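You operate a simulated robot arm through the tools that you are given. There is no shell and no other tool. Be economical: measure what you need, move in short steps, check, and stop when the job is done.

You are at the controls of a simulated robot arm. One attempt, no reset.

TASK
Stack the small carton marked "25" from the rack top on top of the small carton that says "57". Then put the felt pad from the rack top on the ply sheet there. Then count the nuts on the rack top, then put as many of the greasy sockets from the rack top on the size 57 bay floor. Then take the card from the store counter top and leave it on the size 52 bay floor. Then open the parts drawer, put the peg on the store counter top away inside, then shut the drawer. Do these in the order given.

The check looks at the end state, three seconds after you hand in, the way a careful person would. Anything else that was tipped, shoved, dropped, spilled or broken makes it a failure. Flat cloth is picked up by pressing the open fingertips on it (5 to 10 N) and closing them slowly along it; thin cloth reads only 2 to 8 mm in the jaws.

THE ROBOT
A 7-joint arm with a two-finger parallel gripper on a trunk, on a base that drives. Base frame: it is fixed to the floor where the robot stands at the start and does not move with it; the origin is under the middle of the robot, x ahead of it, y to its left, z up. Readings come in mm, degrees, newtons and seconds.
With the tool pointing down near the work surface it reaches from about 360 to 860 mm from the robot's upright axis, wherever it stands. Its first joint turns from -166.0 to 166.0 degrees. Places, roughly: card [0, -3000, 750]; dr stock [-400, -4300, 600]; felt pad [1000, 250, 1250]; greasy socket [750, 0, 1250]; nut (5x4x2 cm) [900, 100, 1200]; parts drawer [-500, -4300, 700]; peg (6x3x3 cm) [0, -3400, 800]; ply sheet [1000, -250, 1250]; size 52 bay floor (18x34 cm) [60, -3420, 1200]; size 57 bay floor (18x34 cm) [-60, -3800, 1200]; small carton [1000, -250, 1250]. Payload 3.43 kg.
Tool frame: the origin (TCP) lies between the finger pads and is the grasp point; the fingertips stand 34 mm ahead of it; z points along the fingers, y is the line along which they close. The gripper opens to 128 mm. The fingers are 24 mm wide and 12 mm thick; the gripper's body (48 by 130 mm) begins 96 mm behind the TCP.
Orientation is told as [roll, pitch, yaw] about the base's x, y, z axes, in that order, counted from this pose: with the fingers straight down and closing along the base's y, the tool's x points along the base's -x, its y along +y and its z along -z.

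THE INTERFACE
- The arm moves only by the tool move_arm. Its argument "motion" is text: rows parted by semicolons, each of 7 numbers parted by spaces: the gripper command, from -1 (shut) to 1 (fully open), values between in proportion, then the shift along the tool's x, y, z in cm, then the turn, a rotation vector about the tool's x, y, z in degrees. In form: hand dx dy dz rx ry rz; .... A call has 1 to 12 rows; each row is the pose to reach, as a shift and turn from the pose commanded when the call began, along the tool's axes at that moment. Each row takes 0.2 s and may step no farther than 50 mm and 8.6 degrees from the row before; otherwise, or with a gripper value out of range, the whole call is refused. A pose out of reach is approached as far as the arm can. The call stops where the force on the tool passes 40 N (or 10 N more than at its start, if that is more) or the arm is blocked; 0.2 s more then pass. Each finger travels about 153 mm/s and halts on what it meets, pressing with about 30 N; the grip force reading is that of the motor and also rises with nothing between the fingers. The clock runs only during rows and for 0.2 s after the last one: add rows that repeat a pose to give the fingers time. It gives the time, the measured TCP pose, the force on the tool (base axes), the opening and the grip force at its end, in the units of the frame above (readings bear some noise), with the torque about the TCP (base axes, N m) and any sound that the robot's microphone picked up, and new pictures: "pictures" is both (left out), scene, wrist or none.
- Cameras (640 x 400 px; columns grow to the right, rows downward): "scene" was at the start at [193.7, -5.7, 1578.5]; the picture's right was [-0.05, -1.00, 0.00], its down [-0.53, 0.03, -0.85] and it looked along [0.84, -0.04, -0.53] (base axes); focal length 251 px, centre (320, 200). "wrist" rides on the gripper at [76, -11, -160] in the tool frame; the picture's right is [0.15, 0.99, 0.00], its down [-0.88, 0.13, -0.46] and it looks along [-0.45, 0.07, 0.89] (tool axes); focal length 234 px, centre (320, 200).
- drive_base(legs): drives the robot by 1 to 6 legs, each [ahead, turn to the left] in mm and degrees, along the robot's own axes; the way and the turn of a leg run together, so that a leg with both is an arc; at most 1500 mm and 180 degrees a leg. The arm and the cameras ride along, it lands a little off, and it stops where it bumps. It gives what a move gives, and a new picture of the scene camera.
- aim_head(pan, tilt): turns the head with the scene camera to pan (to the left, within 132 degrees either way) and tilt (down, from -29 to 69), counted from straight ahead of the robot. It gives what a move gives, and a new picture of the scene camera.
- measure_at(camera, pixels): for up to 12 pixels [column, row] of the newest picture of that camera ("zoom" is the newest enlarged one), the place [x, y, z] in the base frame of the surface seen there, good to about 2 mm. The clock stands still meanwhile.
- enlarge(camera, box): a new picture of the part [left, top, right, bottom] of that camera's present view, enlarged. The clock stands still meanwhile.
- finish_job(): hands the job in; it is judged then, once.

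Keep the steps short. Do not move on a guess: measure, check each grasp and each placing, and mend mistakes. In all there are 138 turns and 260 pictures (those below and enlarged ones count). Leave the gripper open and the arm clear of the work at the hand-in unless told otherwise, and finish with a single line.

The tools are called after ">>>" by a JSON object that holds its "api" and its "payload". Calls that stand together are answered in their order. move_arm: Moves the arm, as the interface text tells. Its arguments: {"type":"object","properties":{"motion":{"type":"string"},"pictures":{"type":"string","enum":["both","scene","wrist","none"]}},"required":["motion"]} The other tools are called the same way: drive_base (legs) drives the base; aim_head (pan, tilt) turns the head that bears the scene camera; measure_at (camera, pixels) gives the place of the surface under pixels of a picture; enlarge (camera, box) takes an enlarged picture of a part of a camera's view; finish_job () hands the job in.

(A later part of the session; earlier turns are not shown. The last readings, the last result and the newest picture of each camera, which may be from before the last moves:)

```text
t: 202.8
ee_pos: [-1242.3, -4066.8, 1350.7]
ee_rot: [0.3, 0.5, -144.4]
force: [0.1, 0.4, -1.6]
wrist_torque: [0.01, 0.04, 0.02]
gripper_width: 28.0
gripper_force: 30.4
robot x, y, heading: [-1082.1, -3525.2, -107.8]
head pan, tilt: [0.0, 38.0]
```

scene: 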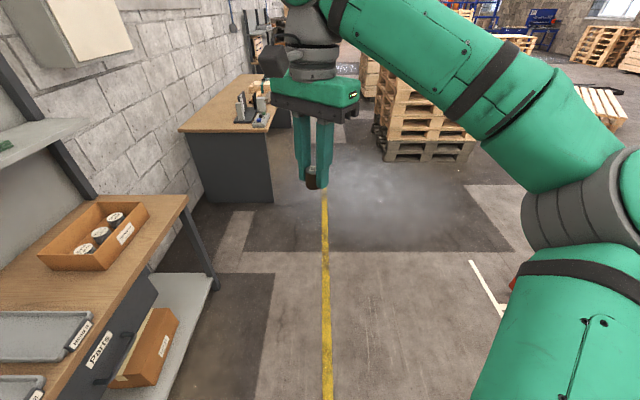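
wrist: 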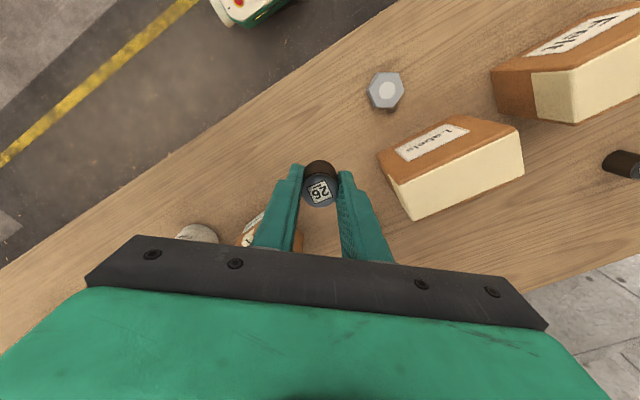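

>>> {"api": "drive_base", "payload": {"legs": [[0, 90], [355, 0]]}}

>>> {"api": "aim_head", "payload": {"pan": 0, "tilt": 28}}

```text
t: 209.4
ee_pos: [-208.1, -3827.5, 1349.4]
ee_rot: [0.3, 0.6, -56.7]
force: [-0.2, 0.3, -1.6]
wrist_torque: [0.0, 0.05, -0.02]
gripper_width: 27.6
gripper_force: 29.7
robot x, y, heading: [-745.7, -3647.5, -19.9]
head pan, tilt: [0.0, 38.0]
```

scene: 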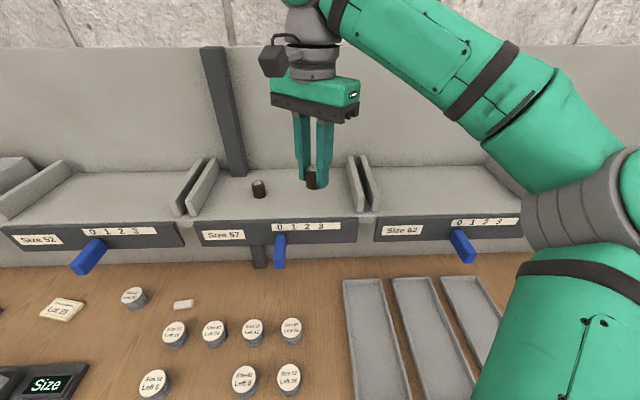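

```text
t: 210.1
ee_pos: [-208.7, -3826.2, 1349.3]
ee_rot: [0.3, 0.5, -56.7]
force: [0.2, -0.1, -0.8]
wrist_torque: [0.02, 0.01, -0.02]
gripper_width: 27.9
gripper_force: 30.5
robot x, y, heading: [-745.9, -3645.4, -19.8]
head pan, tilt: [0.0, 28.0]
```

scene: 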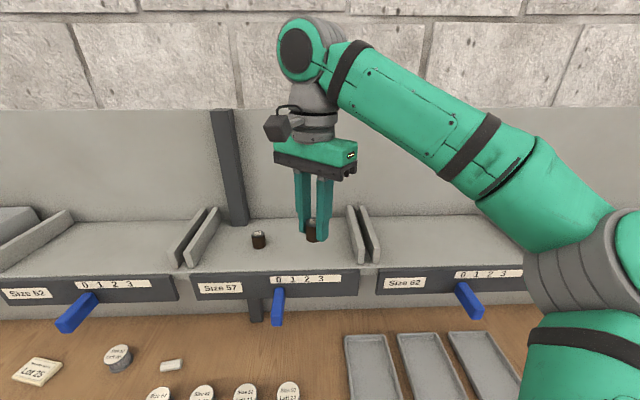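

I carry socket 26 to (−87, −3855) and lower it.

>>> {"api": "move_arm", "payload": {"motion": "-1 -3 2.9 0 0 0 0; -1 -6 5.7 0.5 0 0 0; -1 -9 8.6 2 0 0 0; -1 -9 8.6 5 0 0 0; -1 -9 8.6 5 0 0 0; -1 -9 8.6 9 0 0 0; -1 -9 8.6 10.3 0 0 0; -1 -9 8.6 10.7 0 0 0; -1 -9 8.6 11 0 0 0; -1 -9 8.6 11 0 0 0"}}

```text
t: 212.3
ee_pos: [-88.2, -3854.3, 1240.9]
ee_rot: [0.3, 0.5, -56.8]
force: [1.5, -0.2, 5.6]
wrist_torque: [-0.04, 0.03, 0.0]
gripper_width: 28.2
gripper_force: 29.9
robot x, y, heading: [-743.7, -3646.6, -20.2]
head pan, tilt: [0.0, 28.0]
```

scene: 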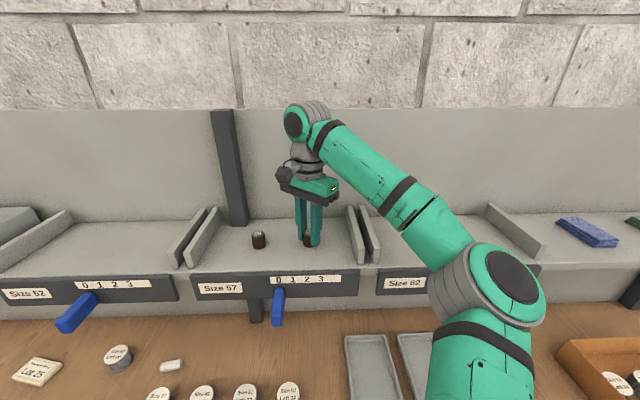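
wrist: 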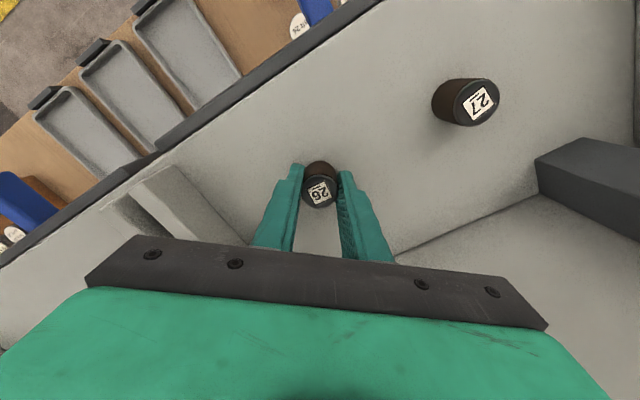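

Contact (5.6 N). Release slowly, rise and retract.

>>> {"api": "move_arm", "payload": {"motion": "-0.45 0 0 0.1 0 0 0; -0.3 0 0 0 0 0 0; -0.1 0 0 0 0 0 0; -0.1 0 0 -4 0 0 0; -0.1 0 0 -8 0 0 0; -0.1 0 0 -11 0 0 0; -0.1 0.4 -4.8 -11 0 0 0; -0.1 0.8 -9.6 -11 0 0 0; -0.1 1.2 -14.4 -11 0 0 0; -0.1 1.6 -19.2 -11 0 0 0", "pictures": "scene"}}

>>> {"api": "enlarge", "payload": {"camera": "scene", "box": [180, 190, 380, 310]}}

>>> {"api": "aim_head", "payload": {"pan": 20, "tilt": 45}}

```text
t: 214.5
ee_pos: [-256.2, -3946.5, 1344.1]
ee_rot: [0.3, 0.4, -56.7]
force: [0.7, 1.0, -0.3]
wrist_torque: [-0.09, 0.03, -0.03]
gripper_width: 57.7
gripper_force: 0.0
robot x, y, heading: [-742.7, -3646.6, -19.9]
head pan, tilt: [0.0, 28.0]
```

scene: 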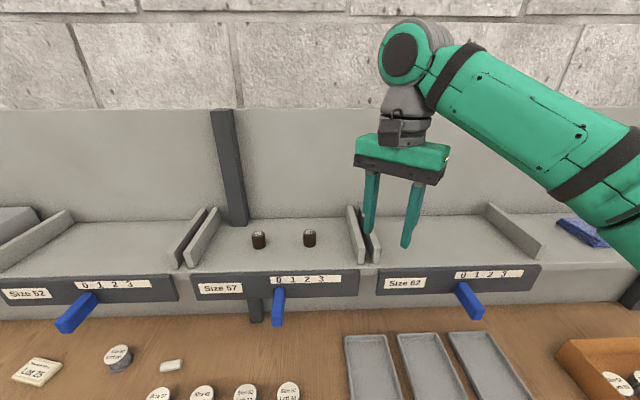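

```text
3.20 times, centred on (280, 250) of scene
```

zoom: 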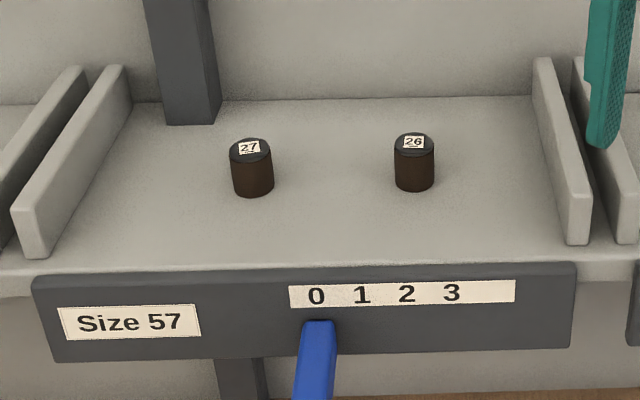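

```text
t: 215.3
ee_pos: [-255.8, -3946.9, 1345.1]
ee_rot: [0.3, 0.5, -56.6]
force: [-0.5, 0.2, -0.3]
wrist_torque: [0.01, -0.01, 0.03]
gripper_width: 57.2
gripper_force: 0.0
robot x, y, heading: [-742.9, -3640.7, -20.0]
head pan, tilt: [20.0, 45.0]
```

scene: 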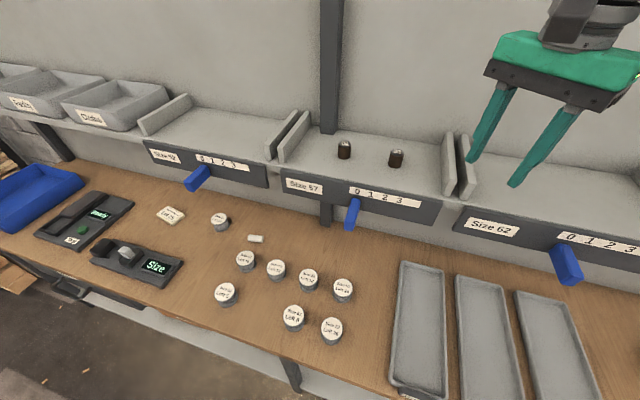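

Both sockets are in bay 57. Next the card; I zoom at the counter items.

>>> {"api": "enlarge", "payload": {"camera": "scene", "box": [130, 185, 290, 285]}}

>>> {"api": "measure_at", "payload": {"camera": "scene", "pixels": [[171, 216], [164, 206], [186, 213], [178, 226], [157, 218], [255, 237], [249, 238], [262, 238], [255, 243], [220, 218], [200, 240], [245, 256]]}}

```text
4.00 times, centred on (210, 235) of scene
```

zoom: 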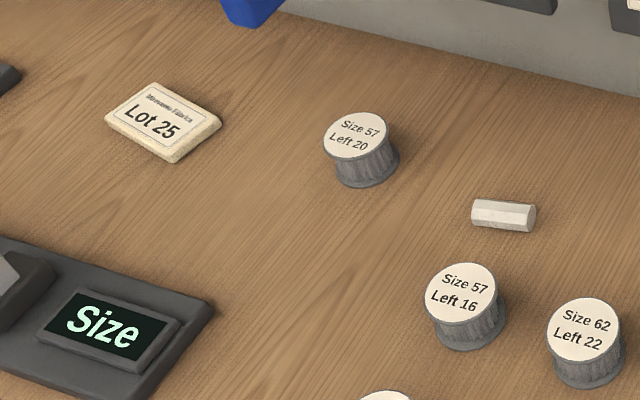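

```text
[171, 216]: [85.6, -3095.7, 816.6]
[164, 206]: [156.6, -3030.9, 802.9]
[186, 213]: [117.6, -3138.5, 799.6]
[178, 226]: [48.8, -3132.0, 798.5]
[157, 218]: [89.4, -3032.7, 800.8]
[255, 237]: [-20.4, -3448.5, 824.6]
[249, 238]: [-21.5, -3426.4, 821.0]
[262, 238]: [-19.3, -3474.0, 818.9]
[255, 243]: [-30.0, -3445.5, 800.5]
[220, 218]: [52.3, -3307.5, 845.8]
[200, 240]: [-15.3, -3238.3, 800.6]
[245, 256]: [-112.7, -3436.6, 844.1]
```

>>> {"api": "measure_at", "payload": {"camera": "scene", "pixels": [[168.3, 207.3], [183.5, 215.6], [173.8, 223.8], [158, 213.8], [250, 237], [262.5, 240], [200, 183]]}}

>>> {"api": "measure_at", "payload": {"camera": "zoom", "pixels": [[153, 87], [213, 122], [176, 155], [111, 115], [160, 120], [478, 212], [532, 217], [480, 203], [530, 206], [505, 225]]}}

```text
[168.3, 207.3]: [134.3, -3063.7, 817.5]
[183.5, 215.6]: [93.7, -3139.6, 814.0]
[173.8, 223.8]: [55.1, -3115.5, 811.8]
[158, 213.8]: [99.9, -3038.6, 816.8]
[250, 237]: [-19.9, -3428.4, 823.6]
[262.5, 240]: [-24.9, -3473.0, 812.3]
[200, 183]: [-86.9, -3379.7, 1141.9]
```

```text
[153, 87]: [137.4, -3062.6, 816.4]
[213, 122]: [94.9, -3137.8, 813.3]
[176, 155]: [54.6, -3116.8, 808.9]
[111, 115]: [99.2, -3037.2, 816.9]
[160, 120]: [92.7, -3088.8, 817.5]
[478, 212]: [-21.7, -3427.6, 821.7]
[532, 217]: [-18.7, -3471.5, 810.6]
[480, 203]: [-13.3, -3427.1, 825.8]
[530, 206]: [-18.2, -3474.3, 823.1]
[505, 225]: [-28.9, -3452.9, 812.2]
```

Card: centre (96, −3089), ~90×47×16 mm, long axis at yaw −29°, lying under the shelf's edge (shelf front n≈985). I'll grip it lengthwise with the tool tilted 30° so the wrist stays outside the shelf. First I relocate to t≈−3080.

>>> {"api": "drive_base", "payload": {"legs": [[-130, 0], [0, 92.4], [617, 0], [0, -90], [130, 0]]}}

>>> {"api": "aim_head", "payload": {"pan": 5, "tilt": 40}}

```text
t: 229.5
ee_pos: [-75.0, -3343.8, 1345.0]
ee_rot: [0.3, 0.4, -55.5]
force: [-1.3, -0.1, -0.5]
wrist_torque: [0.03, -0.02, 0.02]
gripper_width: 57.7
gripper_force: 0.0
robot x, y, heading: [-568.5, -3051.8, -18.5]
head pan, tilt: [20.0, 45.0]
```

scene: 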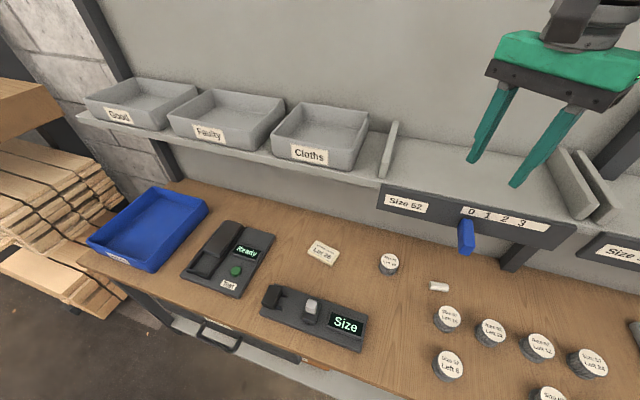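

```text
t: 230.2
ee_pos: [-75.6, -3344.1, 1346.1]
ee_rot: [0.2, 0.5, -55.4]
force: [0.4, 0.0, 0.7]
wrist_torque: [0.01, 0.01, 0.01]
gripper_width: 57.7
gripper_force: 0.1
robot x, y, heading: [-568.3, -3051.9, -18.5]
head pan, tilt: [5.0, 40.0]
```

scene: 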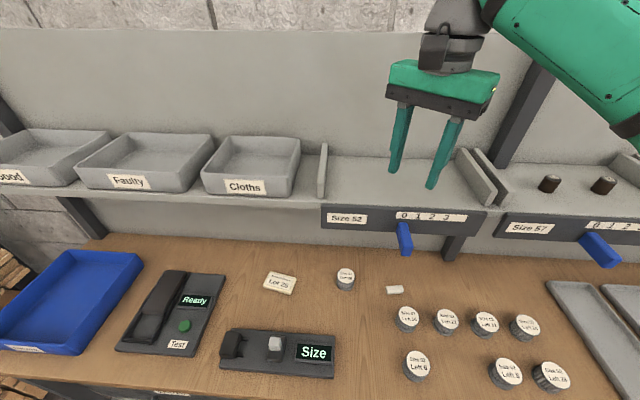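

>>> {"api": "enlarge", "payload": {"camera": "scene", "box": [240, 250, 420, 350]}}

```text
3.56 times, centred on (330, 300) of scene
```

zoom: 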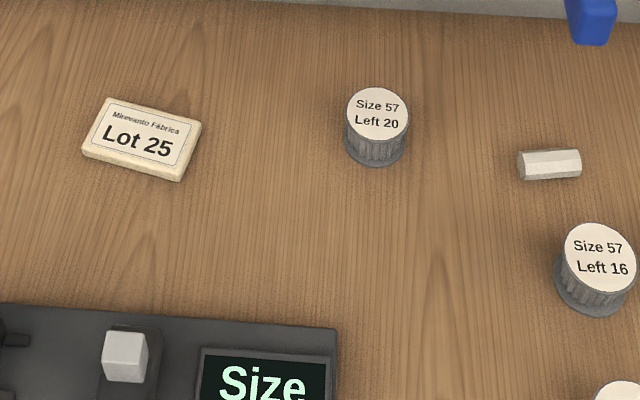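

>>> {"api": "measure_at", "payload": {"camera": "zoom", "pixels": [[109, 101], [197, 122], [181, 166], [88, 140], [143, 132], [377, 112], [86, 155], [180, 178], [522, 155], [578, 155], [550, 158], [548, 178]]}}

>>> {"api": "measure_at", "payload": {"camera": "scene", "pixels": [[250, 195], [250, 205], [300, 200], [345, 225], [405, 240], [400, 200], [330, 170], [470, 180], [400, 185], [400, 165], [230, 160]]}}

```text
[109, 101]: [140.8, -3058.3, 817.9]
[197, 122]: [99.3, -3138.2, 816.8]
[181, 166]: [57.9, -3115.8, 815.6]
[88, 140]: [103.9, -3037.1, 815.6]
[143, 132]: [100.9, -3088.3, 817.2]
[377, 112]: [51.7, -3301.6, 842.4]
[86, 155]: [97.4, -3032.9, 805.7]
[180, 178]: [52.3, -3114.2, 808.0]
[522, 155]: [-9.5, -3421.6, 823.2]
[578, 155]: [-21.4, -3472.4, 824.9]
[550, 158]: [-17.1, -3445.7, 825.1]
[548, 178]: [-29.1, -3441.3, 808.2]
```

```text
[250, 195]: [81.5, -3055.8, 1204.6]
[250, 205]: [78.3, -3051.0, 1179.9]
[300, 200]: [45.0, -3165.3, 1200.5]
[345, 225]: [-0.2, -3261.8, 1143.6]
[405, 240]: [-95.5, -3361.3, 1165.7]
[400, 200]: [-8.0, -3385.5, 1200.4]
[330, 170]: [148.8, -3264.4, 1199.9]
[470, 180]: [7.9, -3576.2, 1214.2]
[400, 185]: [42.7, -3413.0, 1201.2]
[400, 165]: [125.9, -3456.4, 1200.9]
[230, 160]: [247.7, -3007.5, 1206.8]
```

Card centre (100, −3087), yaw −29°. I go to a pre-pose in front of the shelf at z≈1100.

>>> {"api": "move_arm", "payload": {"motion": "0.2 2.9 2.4 2.7 0 0 -2.9; 0.4 5.8 4.8 5.5 0 0 -5.8; 0.6 8.7 7.2 8.2 0 0 -8.8; 0.8 11.6 9.6 10.9 0 0 -11.7; 0.8 14.4 12.1 13.7 0 0 -14.7; 0.8 17.3 14.5 16.4 0 0 -17.6; 0.8 20.2 16.9 19.1 0 0 -20.5; 0.8 23.1 19.3 21.9 0 0 -23.5; 0.8 26 21.7 24.6 0 0 -26.4; 0.8 26 21.7 24.6 0 0 -26.4"}}

```text
t: 232.4
ee_pos: [-40.1, -3003.1, 1100.2]
ee_rot: [0.5, 0.3, -29.0]
force: [0.0, -0.5, 0.2]
wrist_torque: [-0.01, -0.01, 0.03]
gripper_width: 115.1
gripper_force: 0.0
robot x, y, heading: [-569.8, -3052.0, -19.0]
head pan, tilt: [5.0, 40.0]
```

scene: 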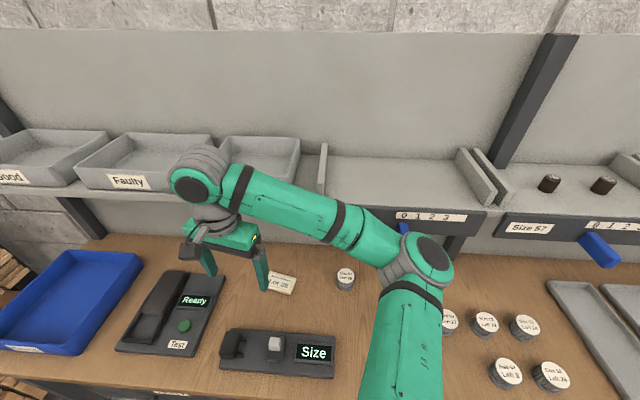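
wrist: 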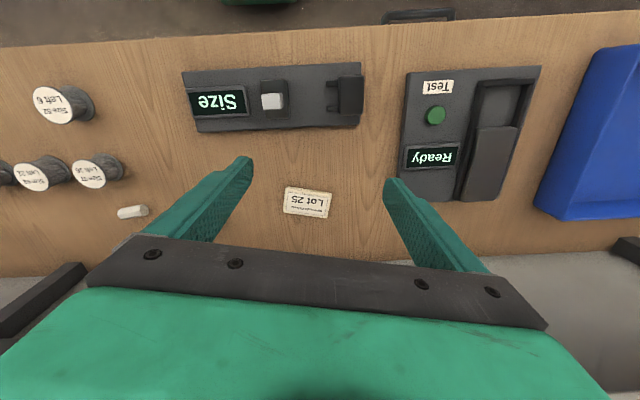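

>>> {"api": "measure_at", "payload": {"camera": "scene", "pixels": [[195, 170], [195, 185], [345, 210], [365, 240], [430, 255], [405, 285], [370, 360], [270, 200], [300, 250]]}}

```text
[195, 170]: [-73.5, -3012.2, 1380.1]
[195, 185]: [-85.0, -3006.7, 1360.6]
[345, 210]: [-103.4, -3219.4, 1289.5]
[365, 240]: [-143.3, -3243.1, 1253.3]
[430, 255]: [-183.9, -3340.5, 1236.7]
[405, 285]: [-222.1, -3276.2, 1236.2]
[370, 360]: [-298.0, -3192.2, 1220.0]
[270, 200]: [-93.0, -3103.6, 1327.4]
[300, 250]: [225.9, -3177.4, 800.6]
```

I tilt the tool 30° outward and lower to z≈980, then check the elbow.

>>> {"api": "move_arm", "payload": {"motion": "0.8 0 0 0 0 -7.5 0; 0.8 0 0 2 0 -15 0; 0.8 0 0 5 0 -22.5 0; 0.8 0 0 8 0 -30 0; 0.8 0 0 12 0 -30 0; 0.8 0 0 12 0 -30 0; 0.8 0 0 12 0 -30 0"}}

>>> {"api": "measure_at", "payload": {"camera": "scene", "pixels": [[430, 290], [405, 300], [360, 260], [370, 360], [270, 240], [440, 310]]}}

```text
t: 234.0
ee_pos: [-43.9, -3003.8, 983.2]
ee_rot: [0.5, -29.8, -29.4]
force: [0.0, -0.3, -0.3]
wrist_torque: [0.01, -0.03, -0.01]
gripper_width: 115.2
gripper_force: 0.1
robot x, y, heading: [-570.2, -3053.2, -18.5]
head pan, tilt: [5.0, 40.0]
```

scene: 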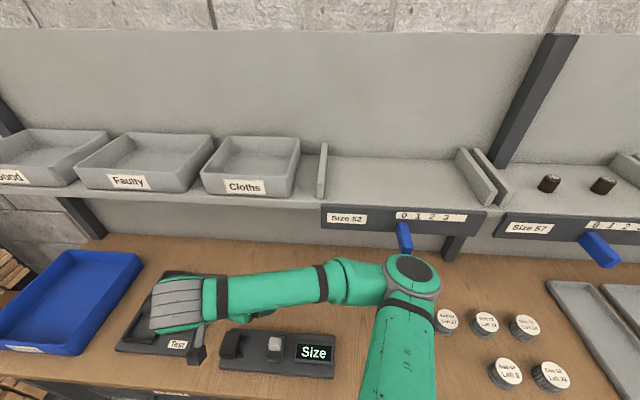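
wrist: 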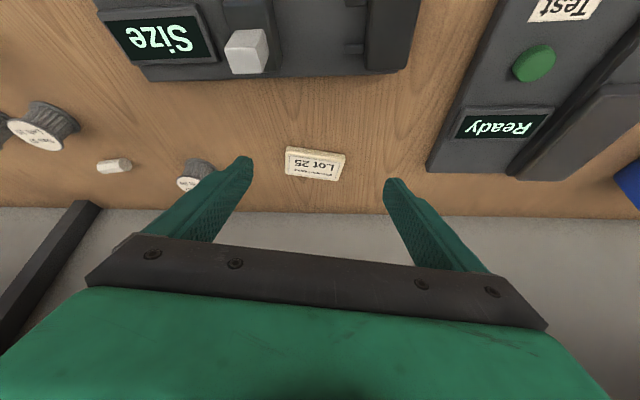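

```text
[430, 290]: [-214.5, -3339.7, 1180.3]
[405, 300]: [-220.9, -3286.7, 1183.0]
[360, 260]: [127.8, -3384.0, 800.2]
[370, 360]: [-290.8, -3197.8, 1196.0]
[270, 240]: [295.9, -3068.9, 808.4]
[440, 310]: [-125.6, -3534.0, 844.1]
```

Elbow stays high and clear of the blue lever. I move outward and down toward the card.

>>> {"api": "move_arm", "payload": {"motion": "0.8 -2 0 3.1 0 0 0; 0.8 -3.9 0 6.3 0 0 0; 0.8 -5.8 0 9.4 0 0 0; 0.8 -7.76 -0.1 12.56 0 0 0; 0.8 -7.76 -0.1 12.56 0 0 0"}}

```text
t: 235.2
ee_pos: [67.4, -3065.7, 910.8]
ee_rot: [0.5, -29.7, -29.3]
force: [0.1, 0.1, 0.7]
wrist_torque: [0.0, 0.01, -0.02]
gripper_width: 115.2
gripper_force: 0.0
robot x, y, heading: [-566.3, -3049.6, -18.6]
head pan, tilt: [5.0, 40.0]
```

scene: 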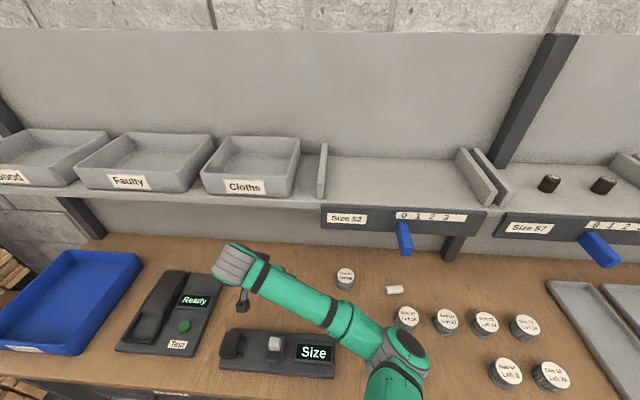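
wrist: 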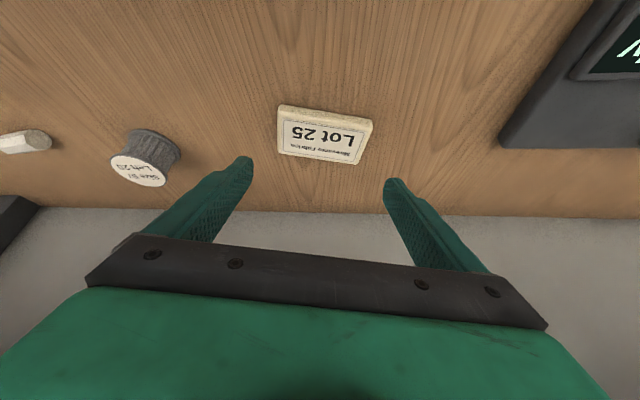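

>>> {"api": "measure_at", "payload": {"camera": "scene", "pixels": [[405, 345], [375, 355], [390, 385], [330, 310], [235, 265], [365, 375]]}}

>>> {"api": "measure_at", "payload": {"camera": "wrist", "pixels": [[284, 108], [370, 123], [358, 160], [280, 148], [325, 135]]}}

```text
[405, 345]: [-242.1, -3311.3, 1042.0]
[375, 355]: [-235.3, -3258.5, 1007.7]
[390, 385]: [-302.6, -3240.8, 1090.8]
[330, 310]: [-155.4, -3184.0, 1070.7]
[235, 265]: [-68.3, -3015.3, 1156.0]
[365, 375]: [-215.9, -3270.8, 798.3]
```

```text
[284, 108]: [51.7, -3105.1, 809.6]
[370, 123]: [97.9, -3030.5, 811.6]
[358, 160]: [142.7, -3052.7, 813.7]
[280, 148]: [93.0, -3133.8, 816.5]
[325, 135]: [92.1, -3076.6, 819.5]
```

The elbow would get too low over the counter items. I lift a bit, back off 250 mm so the elbow stays in front of the counter, then reach out stretched.

>>> {"api": "move_arm", "payload": {"motion": "0.8 2 0 -2 0 0 0; 0.8 4 0 -5 0 0 0; 0.8 5 0 -9 0 0 0; 0.8 5 0 -9 0 0 0", "pictures": "none"}}

>>> {"api": "drive_base", "payload": {"legs": [[-250, 1]]}}

```text
t: 236.2
ee_pos: [-9.7, -3021.3, 965.8]
ee_rot: [0.4, -29.6, -29.5]
force: [0.7, -0.7, 0.4]
wrist_torque: [-0.03, -0.02, -0.01]
gripper_width: 115.3
gripper_force: 0.0
robot x, y, heading: [-571.8, -3052.8, -18.6]
head pan, tilt: [5.0, 40.0]
```

```text
t: 238.1
ee_pos: [-248.8, -2934.5, 964.9]
ee_rot: [0.6, -29.7, -28.4]
force: [0.1, 0.0, 0.0]
wrist_torque: [-0.01, 0.01, -0.02]
gripper_width: 115.0
gripper_force: 0.0
robot x, y, heading: [-812.2, -2976.5, -17.5]
head pan, tilt: [5.0, 40.0]
```

scene: 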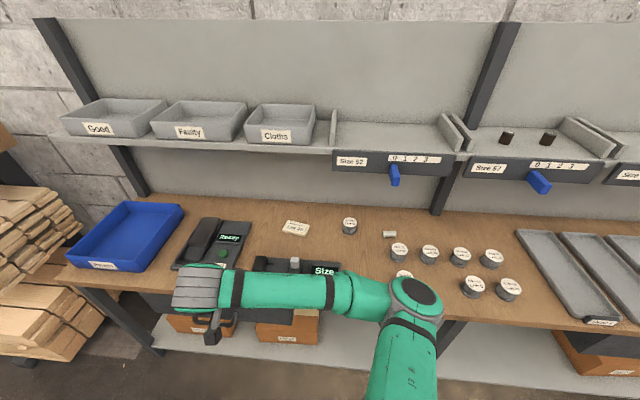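

Now extend toward the card.

>>> {"api": "move_arm", "payload": {"motion": "0.8 -3.7 0.4 2.7 0 0 0; 0.8 -7.4 0.8 5.5 0 0 0; 0.8 -11.1 1.2 8.2 0 0 0; 0.8 -14.7 1.6 11 0 0 0; 0.8 -18.4 2 13.7 0 0 0; 0.8 -22.1 2.4 16.5 0 0 0; 0.8 -25.8 2.8 19.2 0 0 0; 0.8 -29.5 3.15 22 0 0 0; 0.8 -29.5 3.15 22 0 0 0"}}

>>> {"api": "measure_at", "payload": {"camera": "wrist", "pixels": [[320, 135], [325, 150], [300, 140], [345, 140]]}}

```text
t: 240.1
ee_pos: [87.5, -3077.0, 921.2]
ee_rot: [0.5, -29.7, -28.3]
force: [1.5, -0.1, -0.4]
wrist_torque: [-0.01, 0.01, -0.01]
gripper_width: 115.3
gripper_force: 0.0
robot x, y, heading: [-811.3, -2976.8, -17.6]
head pan, tilt: [5.0, 40.0]
```

scene: 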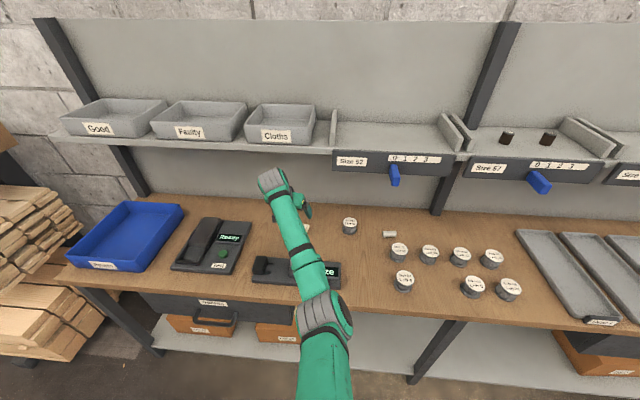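
wrist: 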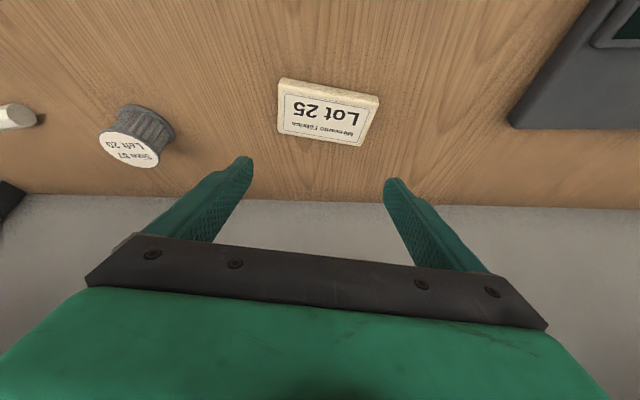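

```text
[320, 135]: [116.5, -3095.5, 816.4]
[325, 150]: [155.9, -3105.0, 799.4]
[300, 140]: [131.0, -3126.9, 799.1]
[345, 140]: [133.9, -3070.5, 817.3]
```

Card nearly centred. I open fully and lower to finger-tip height, in two parts.

>>> {"api": "move_arm", "payload": {"motion": "1 2 -0.3 3.4 0 0 0; 1 3.2 -0.3 5.5 0 0 0; 1 3.9 -0.3 6.8 0 0 0; 1 3.9 -0.3 6.8 0 0 0"}}

```text
t: 241.1
ee_pos: [85.4, -3079.6, 841.0]
ee_rot: [0.6, -29.7, -28.3]
force: [0.1, 0.2, 0.3]
wrist_torque: [0.05, -0.04, -0.01]
gripper_width: 128.1
gripper_force: 0.1
robot x, y, heading: [-805.6, -2977.4, -17.8]
head pan, tilt: [5.0, 40.0]
```

scene: 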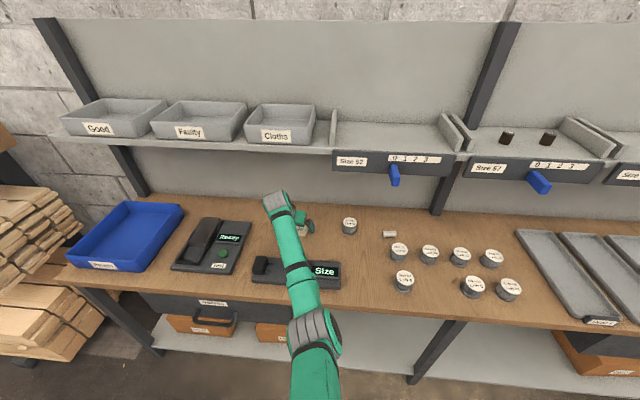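
wrist: 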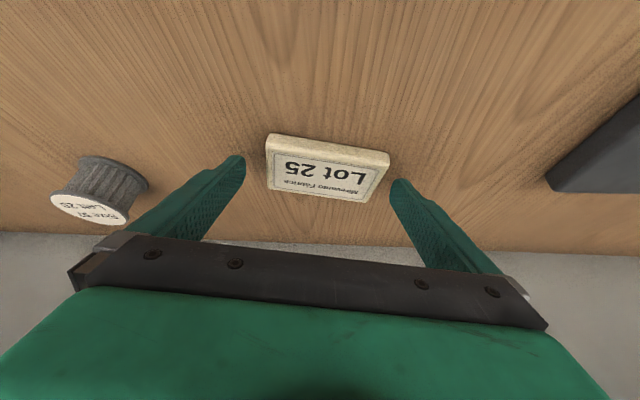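

Tips at ~805, beside the card. Lower 2 mm and close gently.

>>> {"api": "move_arm", "payload": {"motion": "0.8 0.1 0 0.17 0 0 0; 0.6 0.1 0 0.17 0 0 0; 0.45 0.1 0 0.17 0 0 0; 0.3 0.1 0 0.17 0 0 0; 0.2 0.1 0 0.17 0 0 0; 0.2 0.1 0 0.17 0 0 0"}}

```text
t: 242.5
ee_pos: [86.4, -3080.4, 840.0]
ee_rot: [0.6, -29.7, -28.2]
force: [-0.3, 0.5, 0.9]
wrist_torque: [-0.03, 0.0, 0.03]
gripper_width: 99.1
gripper_force: 29.7
robot x, y, heading: [-810.7, -2976.8, -17.5]
head pan, tilt: [5.0, 40.0]
```

scene: 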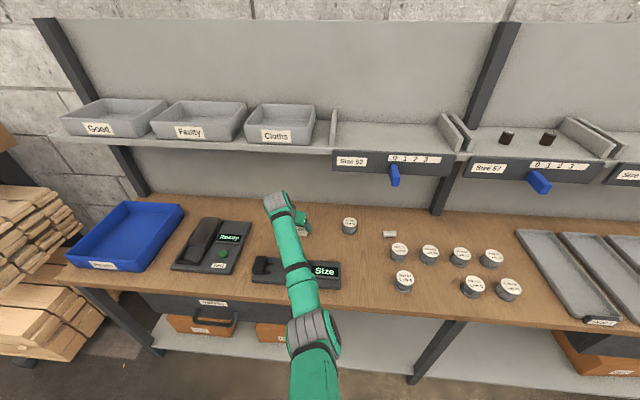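
wrist: 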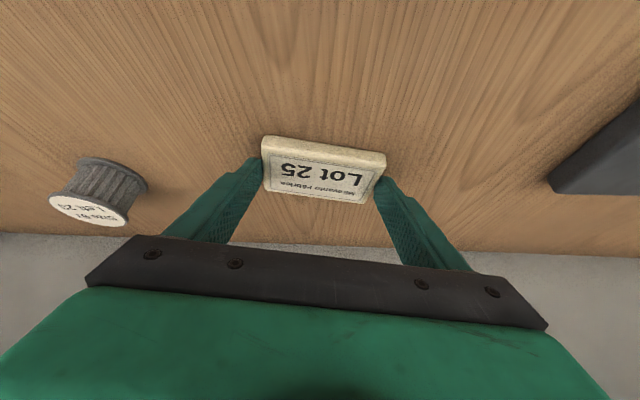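

Gripped (99 mm). Lift 4 cm and check.

>>> {"api": "move_arm", "payload": {"motion": "0 -0.5 0 -0.9 0 0 0; 0 -1 0 -1.7 0 0 0; 0 -2 0 -3.5 0 0 0; 0 -2 0 -3.5 0 0 0"}}

>>> {"api": "measure_at", "payload": {"camera": "wrist", "pixels": [[275, 150], [370, 165], [345, 190], [285, 180]]}}

```text
t: 243.5
ee_pos: [85.6, -3080.5, 879.5]
ee_rot: [0.5, -29.8, -28.3]
force: [0.0, -0.4, -0.4]
wrist_torque: [-0.03, 0.03, 0.04]
gripper_width: 99.2
gripper_force: 30.1
robot x, y, heading: [-808.6, -2975.0, -17.7]
head pan, tilt: [5.0, 40.0]
```

scene: 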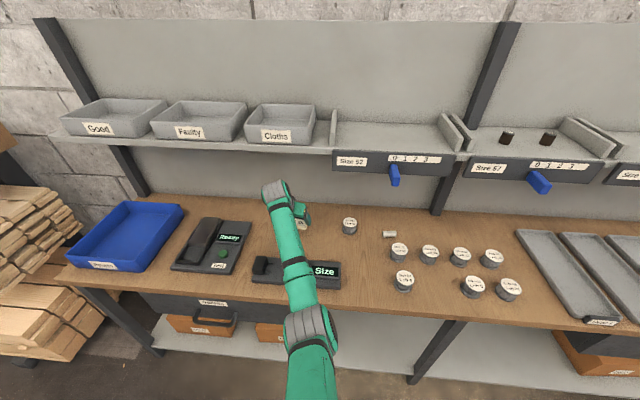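
wrist: 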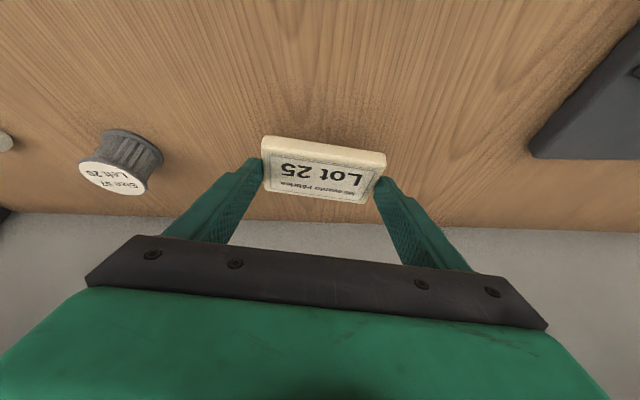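

```text
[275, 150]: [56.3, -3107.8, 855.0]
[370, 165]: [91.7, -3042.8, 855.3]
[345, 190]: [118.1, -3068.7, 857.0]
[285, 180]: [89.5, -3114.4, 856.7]
```

The card is up and level. I retract inward and up in front of the shelf to z≈1300.

>>> {"api": "move_arm", "payload": {"motion": "0 1.12 0 -4.09 0 0 0; 0 2.68 0 -8.43 0 0 0; 0 4.23 0 -12.77 0 0 0; 0 5.88 0 -17.16 0 0 0; 0 7.52 0 -21.55 0 0 0; 0 9.17 0 -25.94 0 0 0; 0 10.8 0 -30.33 0 0 0; 0 12.45 0 -34.72 0 0 0; 0 10.07 0 -38.89 0 0 0; 0 7.7 0 -43.06 0 0 0; 0 5.32 0 -47.23 0 0 0; 0 3.54 0 -50.36 0 0 0", "pictures": "wrist"}}

```text
t: 246.1
ee_pos: [-163.6, -2949.5, 1300.6]
ee_rot: [0.5, -29.7, -28.3]
force: [0.2, 0.5, 0.4]
wrist_torque: [-0.02, 0.02, 0.02]
gripper_width: 99.0
gripper_force: 30.6
robot x, y, heading: [-808.7, -2973.6, -17.7]
head pan, tilt: [5.0, 40.0]
```

wrist: 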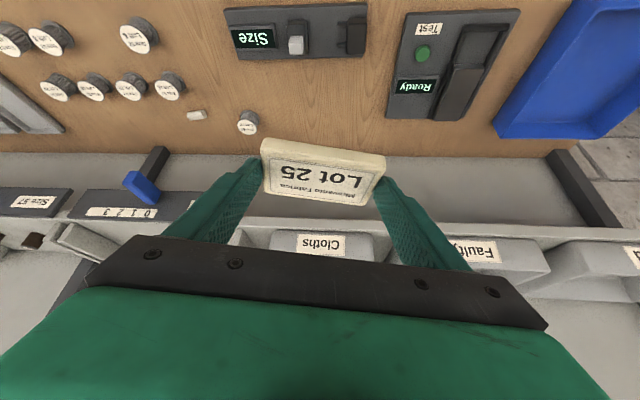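

Card secure. I shift the robot right to stand before bay 52.

>>> {"api": "drive_base", "payload": {"legs": [[0, -90], [220, 0], [0, 90], [160, 0]]}}

>>> {"api": "aim_head", "payload": {"pan": 5, "tilt": 30}}

```text
t: 257.4
ee_pos: [-70.7, -3177.0, 1299.7]
ee_rot: [0.6, -29.7, -25.8]
force: [0.3, 0.3, 0.4]
wrist_torque: [-0.01, -0.02, -0.02]
gripper_width: 99.0
gripper_force: 29.8
robot x, y, heading: [-713.8, -3226.9, -15.1]
head pan, tilt: [5.0, 40.0]
```

scene: 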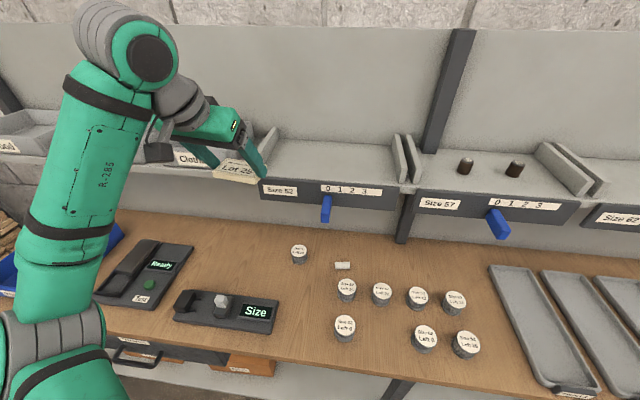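

```text
t: 258.1
ee_pos: [-70.9, -3177.2, 1300.2]
ee_rot: [0.5, -29.7, -25.8]
force: [-0.4, 0.6, 0.3]
wrist_torque: [0.0, 0.03, -0.01]
gripper_width: 99.1
gripper_force: 30.0
robot x, y, heading: [-715.5, -3229.2, -15.4]
head pan, tilt: [5.0, 30.0]
```

scene: 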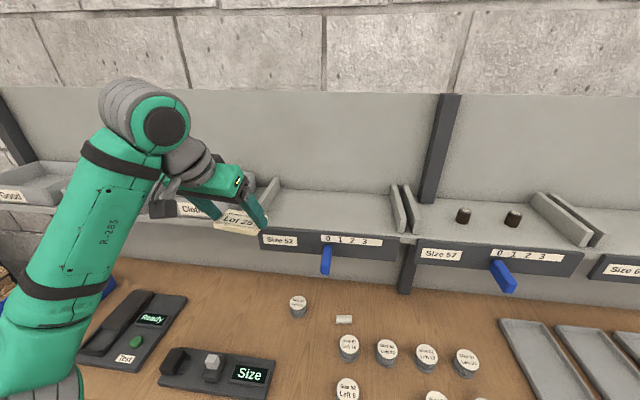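

>>> {"api": "measure_at", "payload": {"camera": "scene", "pixels": [[330, 210], [330, 225], [330, 195], [275, 180], [268, 200], [400, 200], [395, 235], [290, 225], [250, 175], [325, 245]]}}

```text
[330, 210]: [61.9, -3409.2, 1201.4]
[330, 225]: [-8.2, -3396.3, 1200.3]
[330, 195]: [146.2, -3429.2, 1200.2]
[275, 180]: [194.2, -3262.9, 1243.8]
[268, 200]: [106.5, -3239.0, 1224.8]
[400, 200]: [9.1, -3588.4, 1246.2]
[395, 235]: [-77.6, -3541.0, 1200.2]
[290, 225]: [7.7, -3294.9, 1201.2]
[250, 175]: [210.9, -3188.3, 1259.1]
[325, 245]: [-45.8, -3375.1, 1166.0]
```

Bay 52 floor centre ≈(62, −3412), z 1201. I carry the card over it, and lower to just above the floor.

>>> {"api": "move_arm", "payload": {"motion": "0 -1.73 0 -3.04 0 0 0; 0 -4.7 -2.55 -1.34 0 0 0; 0 -7.7 -5.1 0.36 0 0 0; 0 -10.7 -7.65 2.06 0 0 0; 0 -13.7 -10.2 3.76 0 0 0; 0 -16.7 -12.75 5.46 0 0 0; 0 -19.66 -15.3 7.17 0 0 0; 0 -19.66 -15.3 7.17 0 0 0; 0 -17.5 -15.3 10.9 0 0 0; 0 -15.5 -15.3 14.5 0 0 0; 0 -15.5 -15.3 14.5 0 0 0"}}

```text
t: 260.5
ee_pos: [48.9, -3403.9, 1251.1]
ee_rot: [0.6, -29.8, -25.9]
force: [-0.2, -0.1, -1.3]
wrist_torque: [-0.03, -0.01, -0.01]
gripper_width: 98.8
gripper_force: 29.9
robot x, y, heading: [-715.3, -3227.6, -15.1]
head pan, tilt: [5.0, 30.0]
```

scene: 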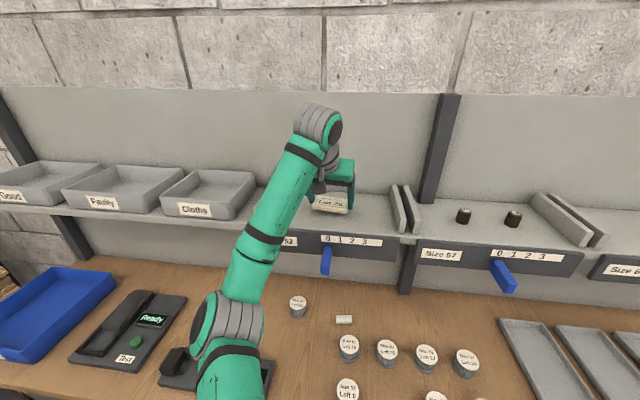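
wrist: 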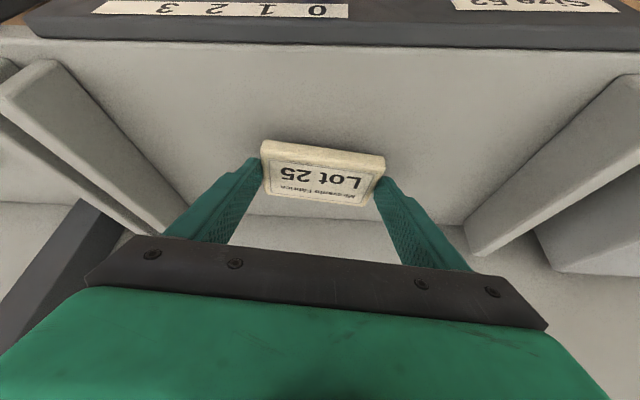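

Lower ~1 cm to contact.

>>> {"api": "move_arm", "payload": {"motion": "0 0.35 0 0.6 0 0 0; 0 0.45 0 0.78 0 0 0; 0 0.55 0 0.95 0 0 0; 0 0.55 0 0.95 0 0 0", "pictures": "none"}}

```text
t: 261.5
ee_pos: [50.8, -3403.4, 1238.1]
ee_rot: [0.4, -29.7, -25.8]
force: [-0.4, -0.5, 0.9]
wrist_torque: [-0.04, 0.07, -0.02]
gripper_width: 98.9
gripper_force: 29.9
robot x, y, heading: [-715.5, -3228.2, -15.4]
head pan, tilt: [5.0, 30.0]
```

Touching. Release slowly and rise.

>>> {"api": "move_arm", "payload": {"motion": "0.6 -0.05 0 -0.1 0 0 0; 0.75 -0.05 0 -0.1 0 0 0; 0.9 -0.05 0 -0.1 0 0 0; 0.9 -2 0 -3.5 0 0 0; 0.9 -4.4 0 -7.7 0 0 0; 0.9 -4.4 0 -7.7 0 0 0"}}

>>> {"api": "measure_at", "payload": {"camera": "wrist", "pixels": [[320, 135], [320, 110], [320, 155]]}}

```text
t: 262.9
ee_pos: [48.7, -3404.3, 1327.0]
ee_rot: [0.5, -29.7, -25.8]
force: [0.5, -0.8, 0.1]
wrist_torque: [-0.03, 0.01, 0.01]
gripper_width: 121.8
gripper_force: 0.0
robot x, y, heading: [-711.2, -3232.8, -15.1]
head pan, tilt: [5.0, 30.0]
```

scene: 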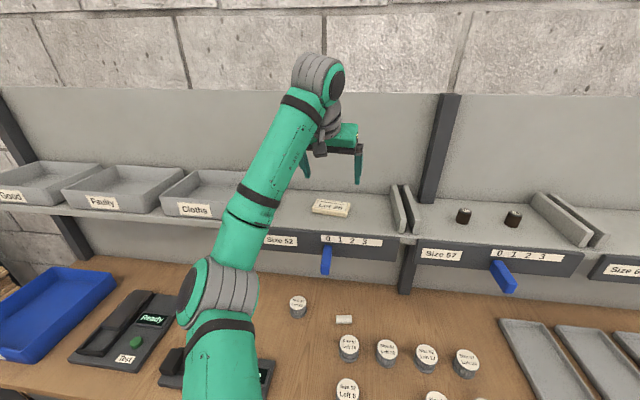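
wrist: 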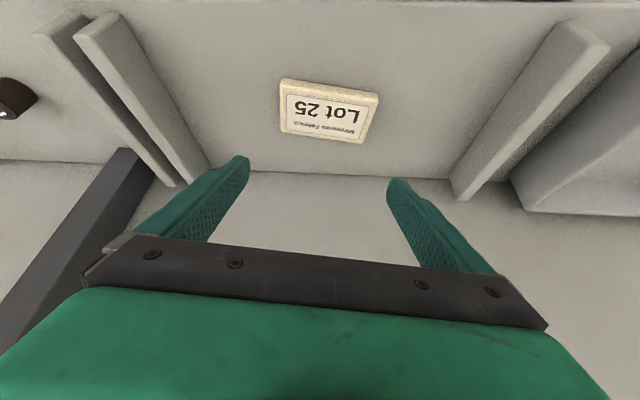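

```text
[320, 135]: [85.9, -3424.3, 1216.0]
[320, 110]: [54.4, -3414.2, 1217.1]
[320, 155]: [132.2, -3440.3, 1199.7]
```

The card lies flat on bay 52. Now the drawer: I retract, level the tool, and drive to the right end of the counter.

>>> {"api": "move_arm", "payload": {"motion": "0.9 4 0 -2.3 0 0 0; 0.9 8.1 0 -4.6 0 0 0; 0.9 12.2 0 -7 0 7.5 0; 0.9 16.2 0 -9.3 0 15 0; 0.9 20.3 0 -11.6 0 22.5 0; 0.9 24.3 0 -13.9 0 29.7 0; 0.9 24.3 0 -13.9 0 29.7 0", "pictures": "none"}}

>>> {"api": "drive_base", "payload": {"legs": [[-230, 0], [0, -92.5], [910, 0], [0, 90]]}}

>>> {"api": "aim_head", "payload": {"pan": 0, "tilt": 45}}

```text
t: 264.5
ee_pos: [-200.8, -3285.3, 1328.4]
ee_rot: [0.5, 0.2, -25.5]
force: [-0.6, 0.0, 0.8]
wrist_torque: [-0.02, 0.02, -0.03]
gripper_width: 121.8
gripper_force: 0.1
robot x, y, heading: [-716.6, -3232.2, -15.3]
head pan, tilt: [5.0, 30.0]
```

```text
t: 279.4
ee_pos: [-696.1, -4097.3, 1327.7]
ee_rot: [0.5, 0.0, -26.5]
force: [-0.9, -0.6, -0.5]
wrist_torque: [0.0, 0.0, -0.03]
gripper_width: 121.4
gripper_force: 0.0
robot x, y, heading: [-1207.3, -4030.7, -15.9]
head pan, tilt: [5.0, 30.0]
```

scene: 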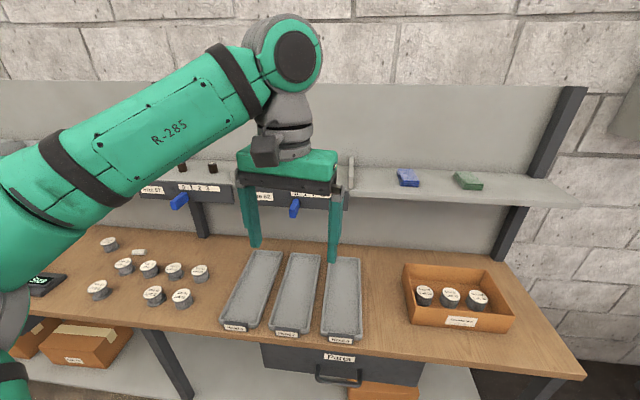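

```text
t: 280.2
ee_pos: [-695.7, -4096.9, 1328.8]
ee_rot: [0.4, 0.0, -26.5]
force: [0.5, -0.3, 0.1]
wrist_torque: [0.0, -0.01, 0.0]
gripper_width: 121.8
gripper_force: 0.1
robot x, y, heading: [-1209.2, -4035.5, -16.3]
head pan, tilt: [0.0, 45.0]
```

scene: 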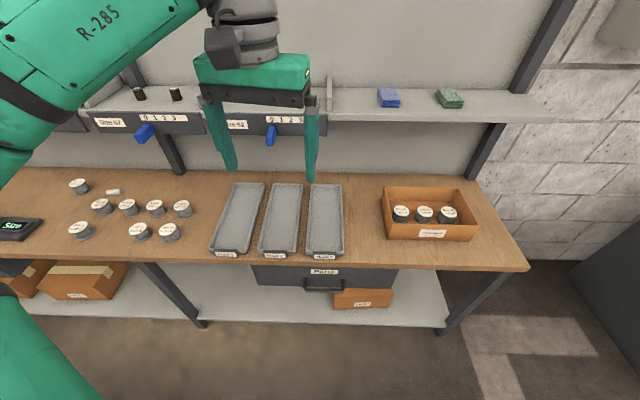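

>>> {"api": "enlarge", "payload": {"camera": "scene", "box": [240, 240, 420, 330]}}

>>> {"api": "measure_at", "payload": {"camera": "scene", "pixels": [[325, 272], [258, 272], [394, 275], [307, 283], [325, 288], [343, 283], [325, 280], [325, 284], [325, 292], [325, 262], [280, 258], [360, 280]]}}

```text
3.56 times, centred on (330, 285) of scene
```

zoom: 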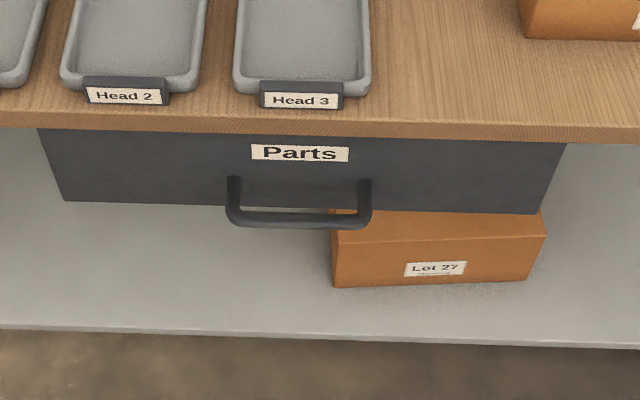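

```text
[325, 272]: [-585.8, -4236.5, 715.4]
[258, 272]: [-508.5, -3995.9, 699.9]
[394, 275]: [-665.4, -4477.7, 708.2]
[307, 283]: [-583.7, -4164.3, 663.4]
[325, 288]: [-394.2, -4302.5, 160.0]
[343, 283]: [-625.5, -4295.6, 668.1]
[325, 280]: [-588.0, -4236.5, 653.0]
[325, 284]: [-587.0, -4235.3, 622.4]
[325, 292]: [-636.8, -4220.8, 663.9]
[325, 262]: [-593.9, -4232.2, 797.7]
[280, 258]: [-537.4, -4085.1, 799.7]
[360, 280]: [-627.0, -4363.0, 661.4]
```

Handle bar: n≈672, z≈664, centre t≈−4216; front face at n≈725. Plan: tool turned so the fingers close across the bar, tilted 25° so the gripper body clears the counter edge. First turn and descend to z≈1000.

>>> {"api": "move_arm", "payload": {"motion": "0.9 -0.3 -0.8 2.7 0 0 6.8; 0.7 -0.6 -1.6 5.5 0 0 13.6; 0.5 -0.9 -2.4 8.2 0 0 20.4; 0.3 -1.2 -3.2 11 0 0 27.2; 0.1 -1.5 -4 13.7 0 0 34; -0.1 -1.9 -4.8 16.5 0 0 40.8; -0.3 -2.2 -5.6 19.2 0 0 47.6; -0.3 -2.5 -6.4 22 0 0 54.4; -0.3 -2.8 -7.3 24.7 0 0 61.2; -0.3 -3.1 -8.1 27.5 0 0 68; -0.3 -3.4 -8.9 30.2 0 0 74.8; -0.3 -3.7 -9.67 33 0 0 81.1"}}

```text
t: 282.8
ee_pos: [-705.3, -4197.4, 998.2]
ee_rot: [0.0, 0.5, -107.8]
force: [0.5, -0.1, -0.6]
wrist_torque: [0.01, 0.0, -0.01]
gripper_width: 44.6
gripper_force: 0.0
robot x, y, heading: [-1208.6, -4030.2, -16.1]
head pan, tilt: [0.0, 45.0]
```

scene: 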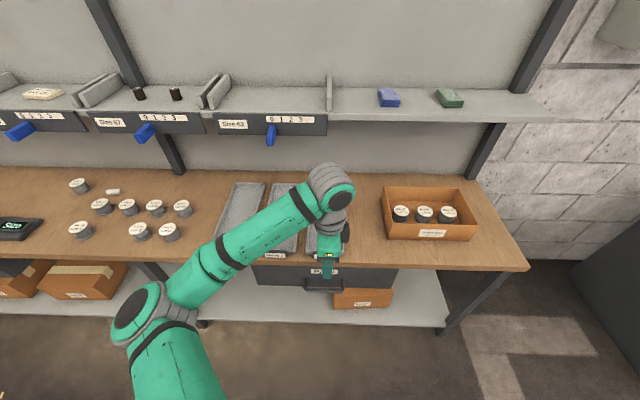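
wrist: 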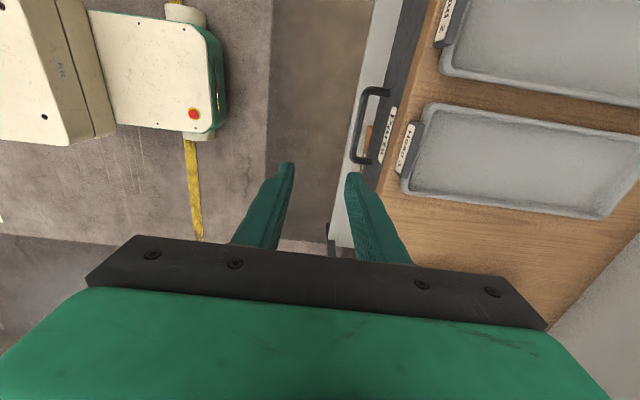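

Measure the handle bar from this view.

>>> {"api": "enlarge", "payload": {"camera": "wrist", "box": [320, 70, 430, 180]}}

```text
3.64 times, centred on (375, 125) of wrist
```

zoom: 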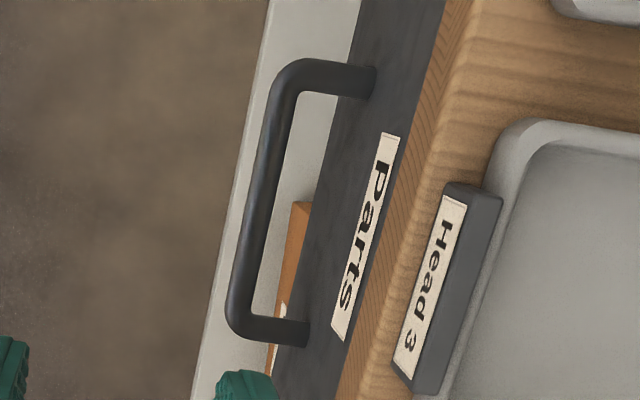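

>>> {"api": "measure_at", "payload": {"camera": "zoom", "pixels": [[288, 85], [273, 140], [260, 200], [248, 260], [240, 310], [340, 75], [280, 330], [375, 85], [310, 330], [440, 200], [430, 60]]}}

```text
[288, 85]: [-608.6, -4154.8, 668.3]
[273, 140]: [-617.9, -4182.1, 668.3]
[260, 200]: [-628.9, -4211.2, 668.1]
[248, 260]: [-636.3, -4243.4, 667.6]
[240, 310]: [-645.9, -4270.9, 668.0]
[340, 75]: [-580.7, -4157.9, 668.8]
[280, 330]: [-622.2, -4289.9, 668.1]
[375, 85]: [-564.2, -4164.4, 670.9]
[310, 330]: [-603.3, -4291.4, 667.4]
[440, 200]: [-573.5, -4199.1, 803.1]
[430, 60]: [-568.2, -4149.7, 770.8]
```

Bar axis at z≈662, n≈679, centre (−627, −4213). I tilt 25° and go to a pre-pose 8 cm back along the tool axis, opening 36 mm.

>>> {"api": "move_arm", "payload": {"motion": "-0.44 0.1 0.6 4.2 -4.2 0 0; -0.44 0.3 1.3 8.4 -8.4 0 0; -0.44 0.4 2 12.6 -12.6 0 0; -0.44 0.6 2.6 16.8 -16.8 0 0; -0.44 0.75 3.3 21 -21 0 0; -0.44 0.89 3.93 25 -25 0 0; -0.44 0.89 3.93 25 -25 0 0; -0.44 0.89 3.93 25 -25 0 0"}}

```text
t: 284.6
ee_pos: [-663.7, -4199.5, 746.0]
ee_rot: [25.1, 0.5, -107.6]
force: [-0.3, -0.2, -0.3]
wrist_torque: [0.02, -0.01, -0.01]
gripper_width: 35.9
gripper_force: 0.0
robot x, y, heading: [-1211.2, -4031.0, -16.1]
head pan, tilt: [0.0, 45.0]
```

scene: 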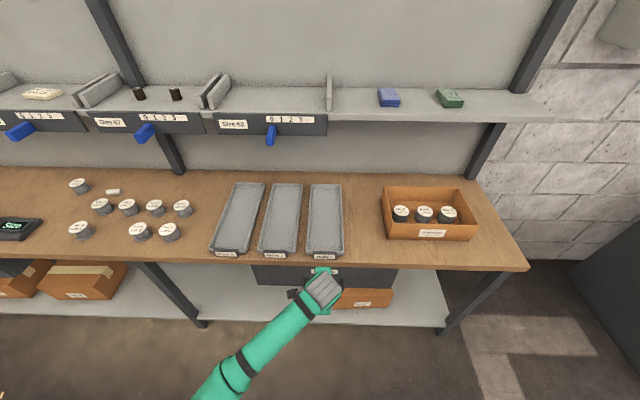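
wrist: 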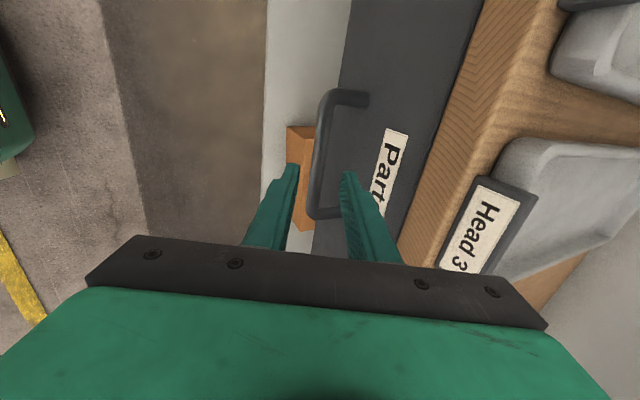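

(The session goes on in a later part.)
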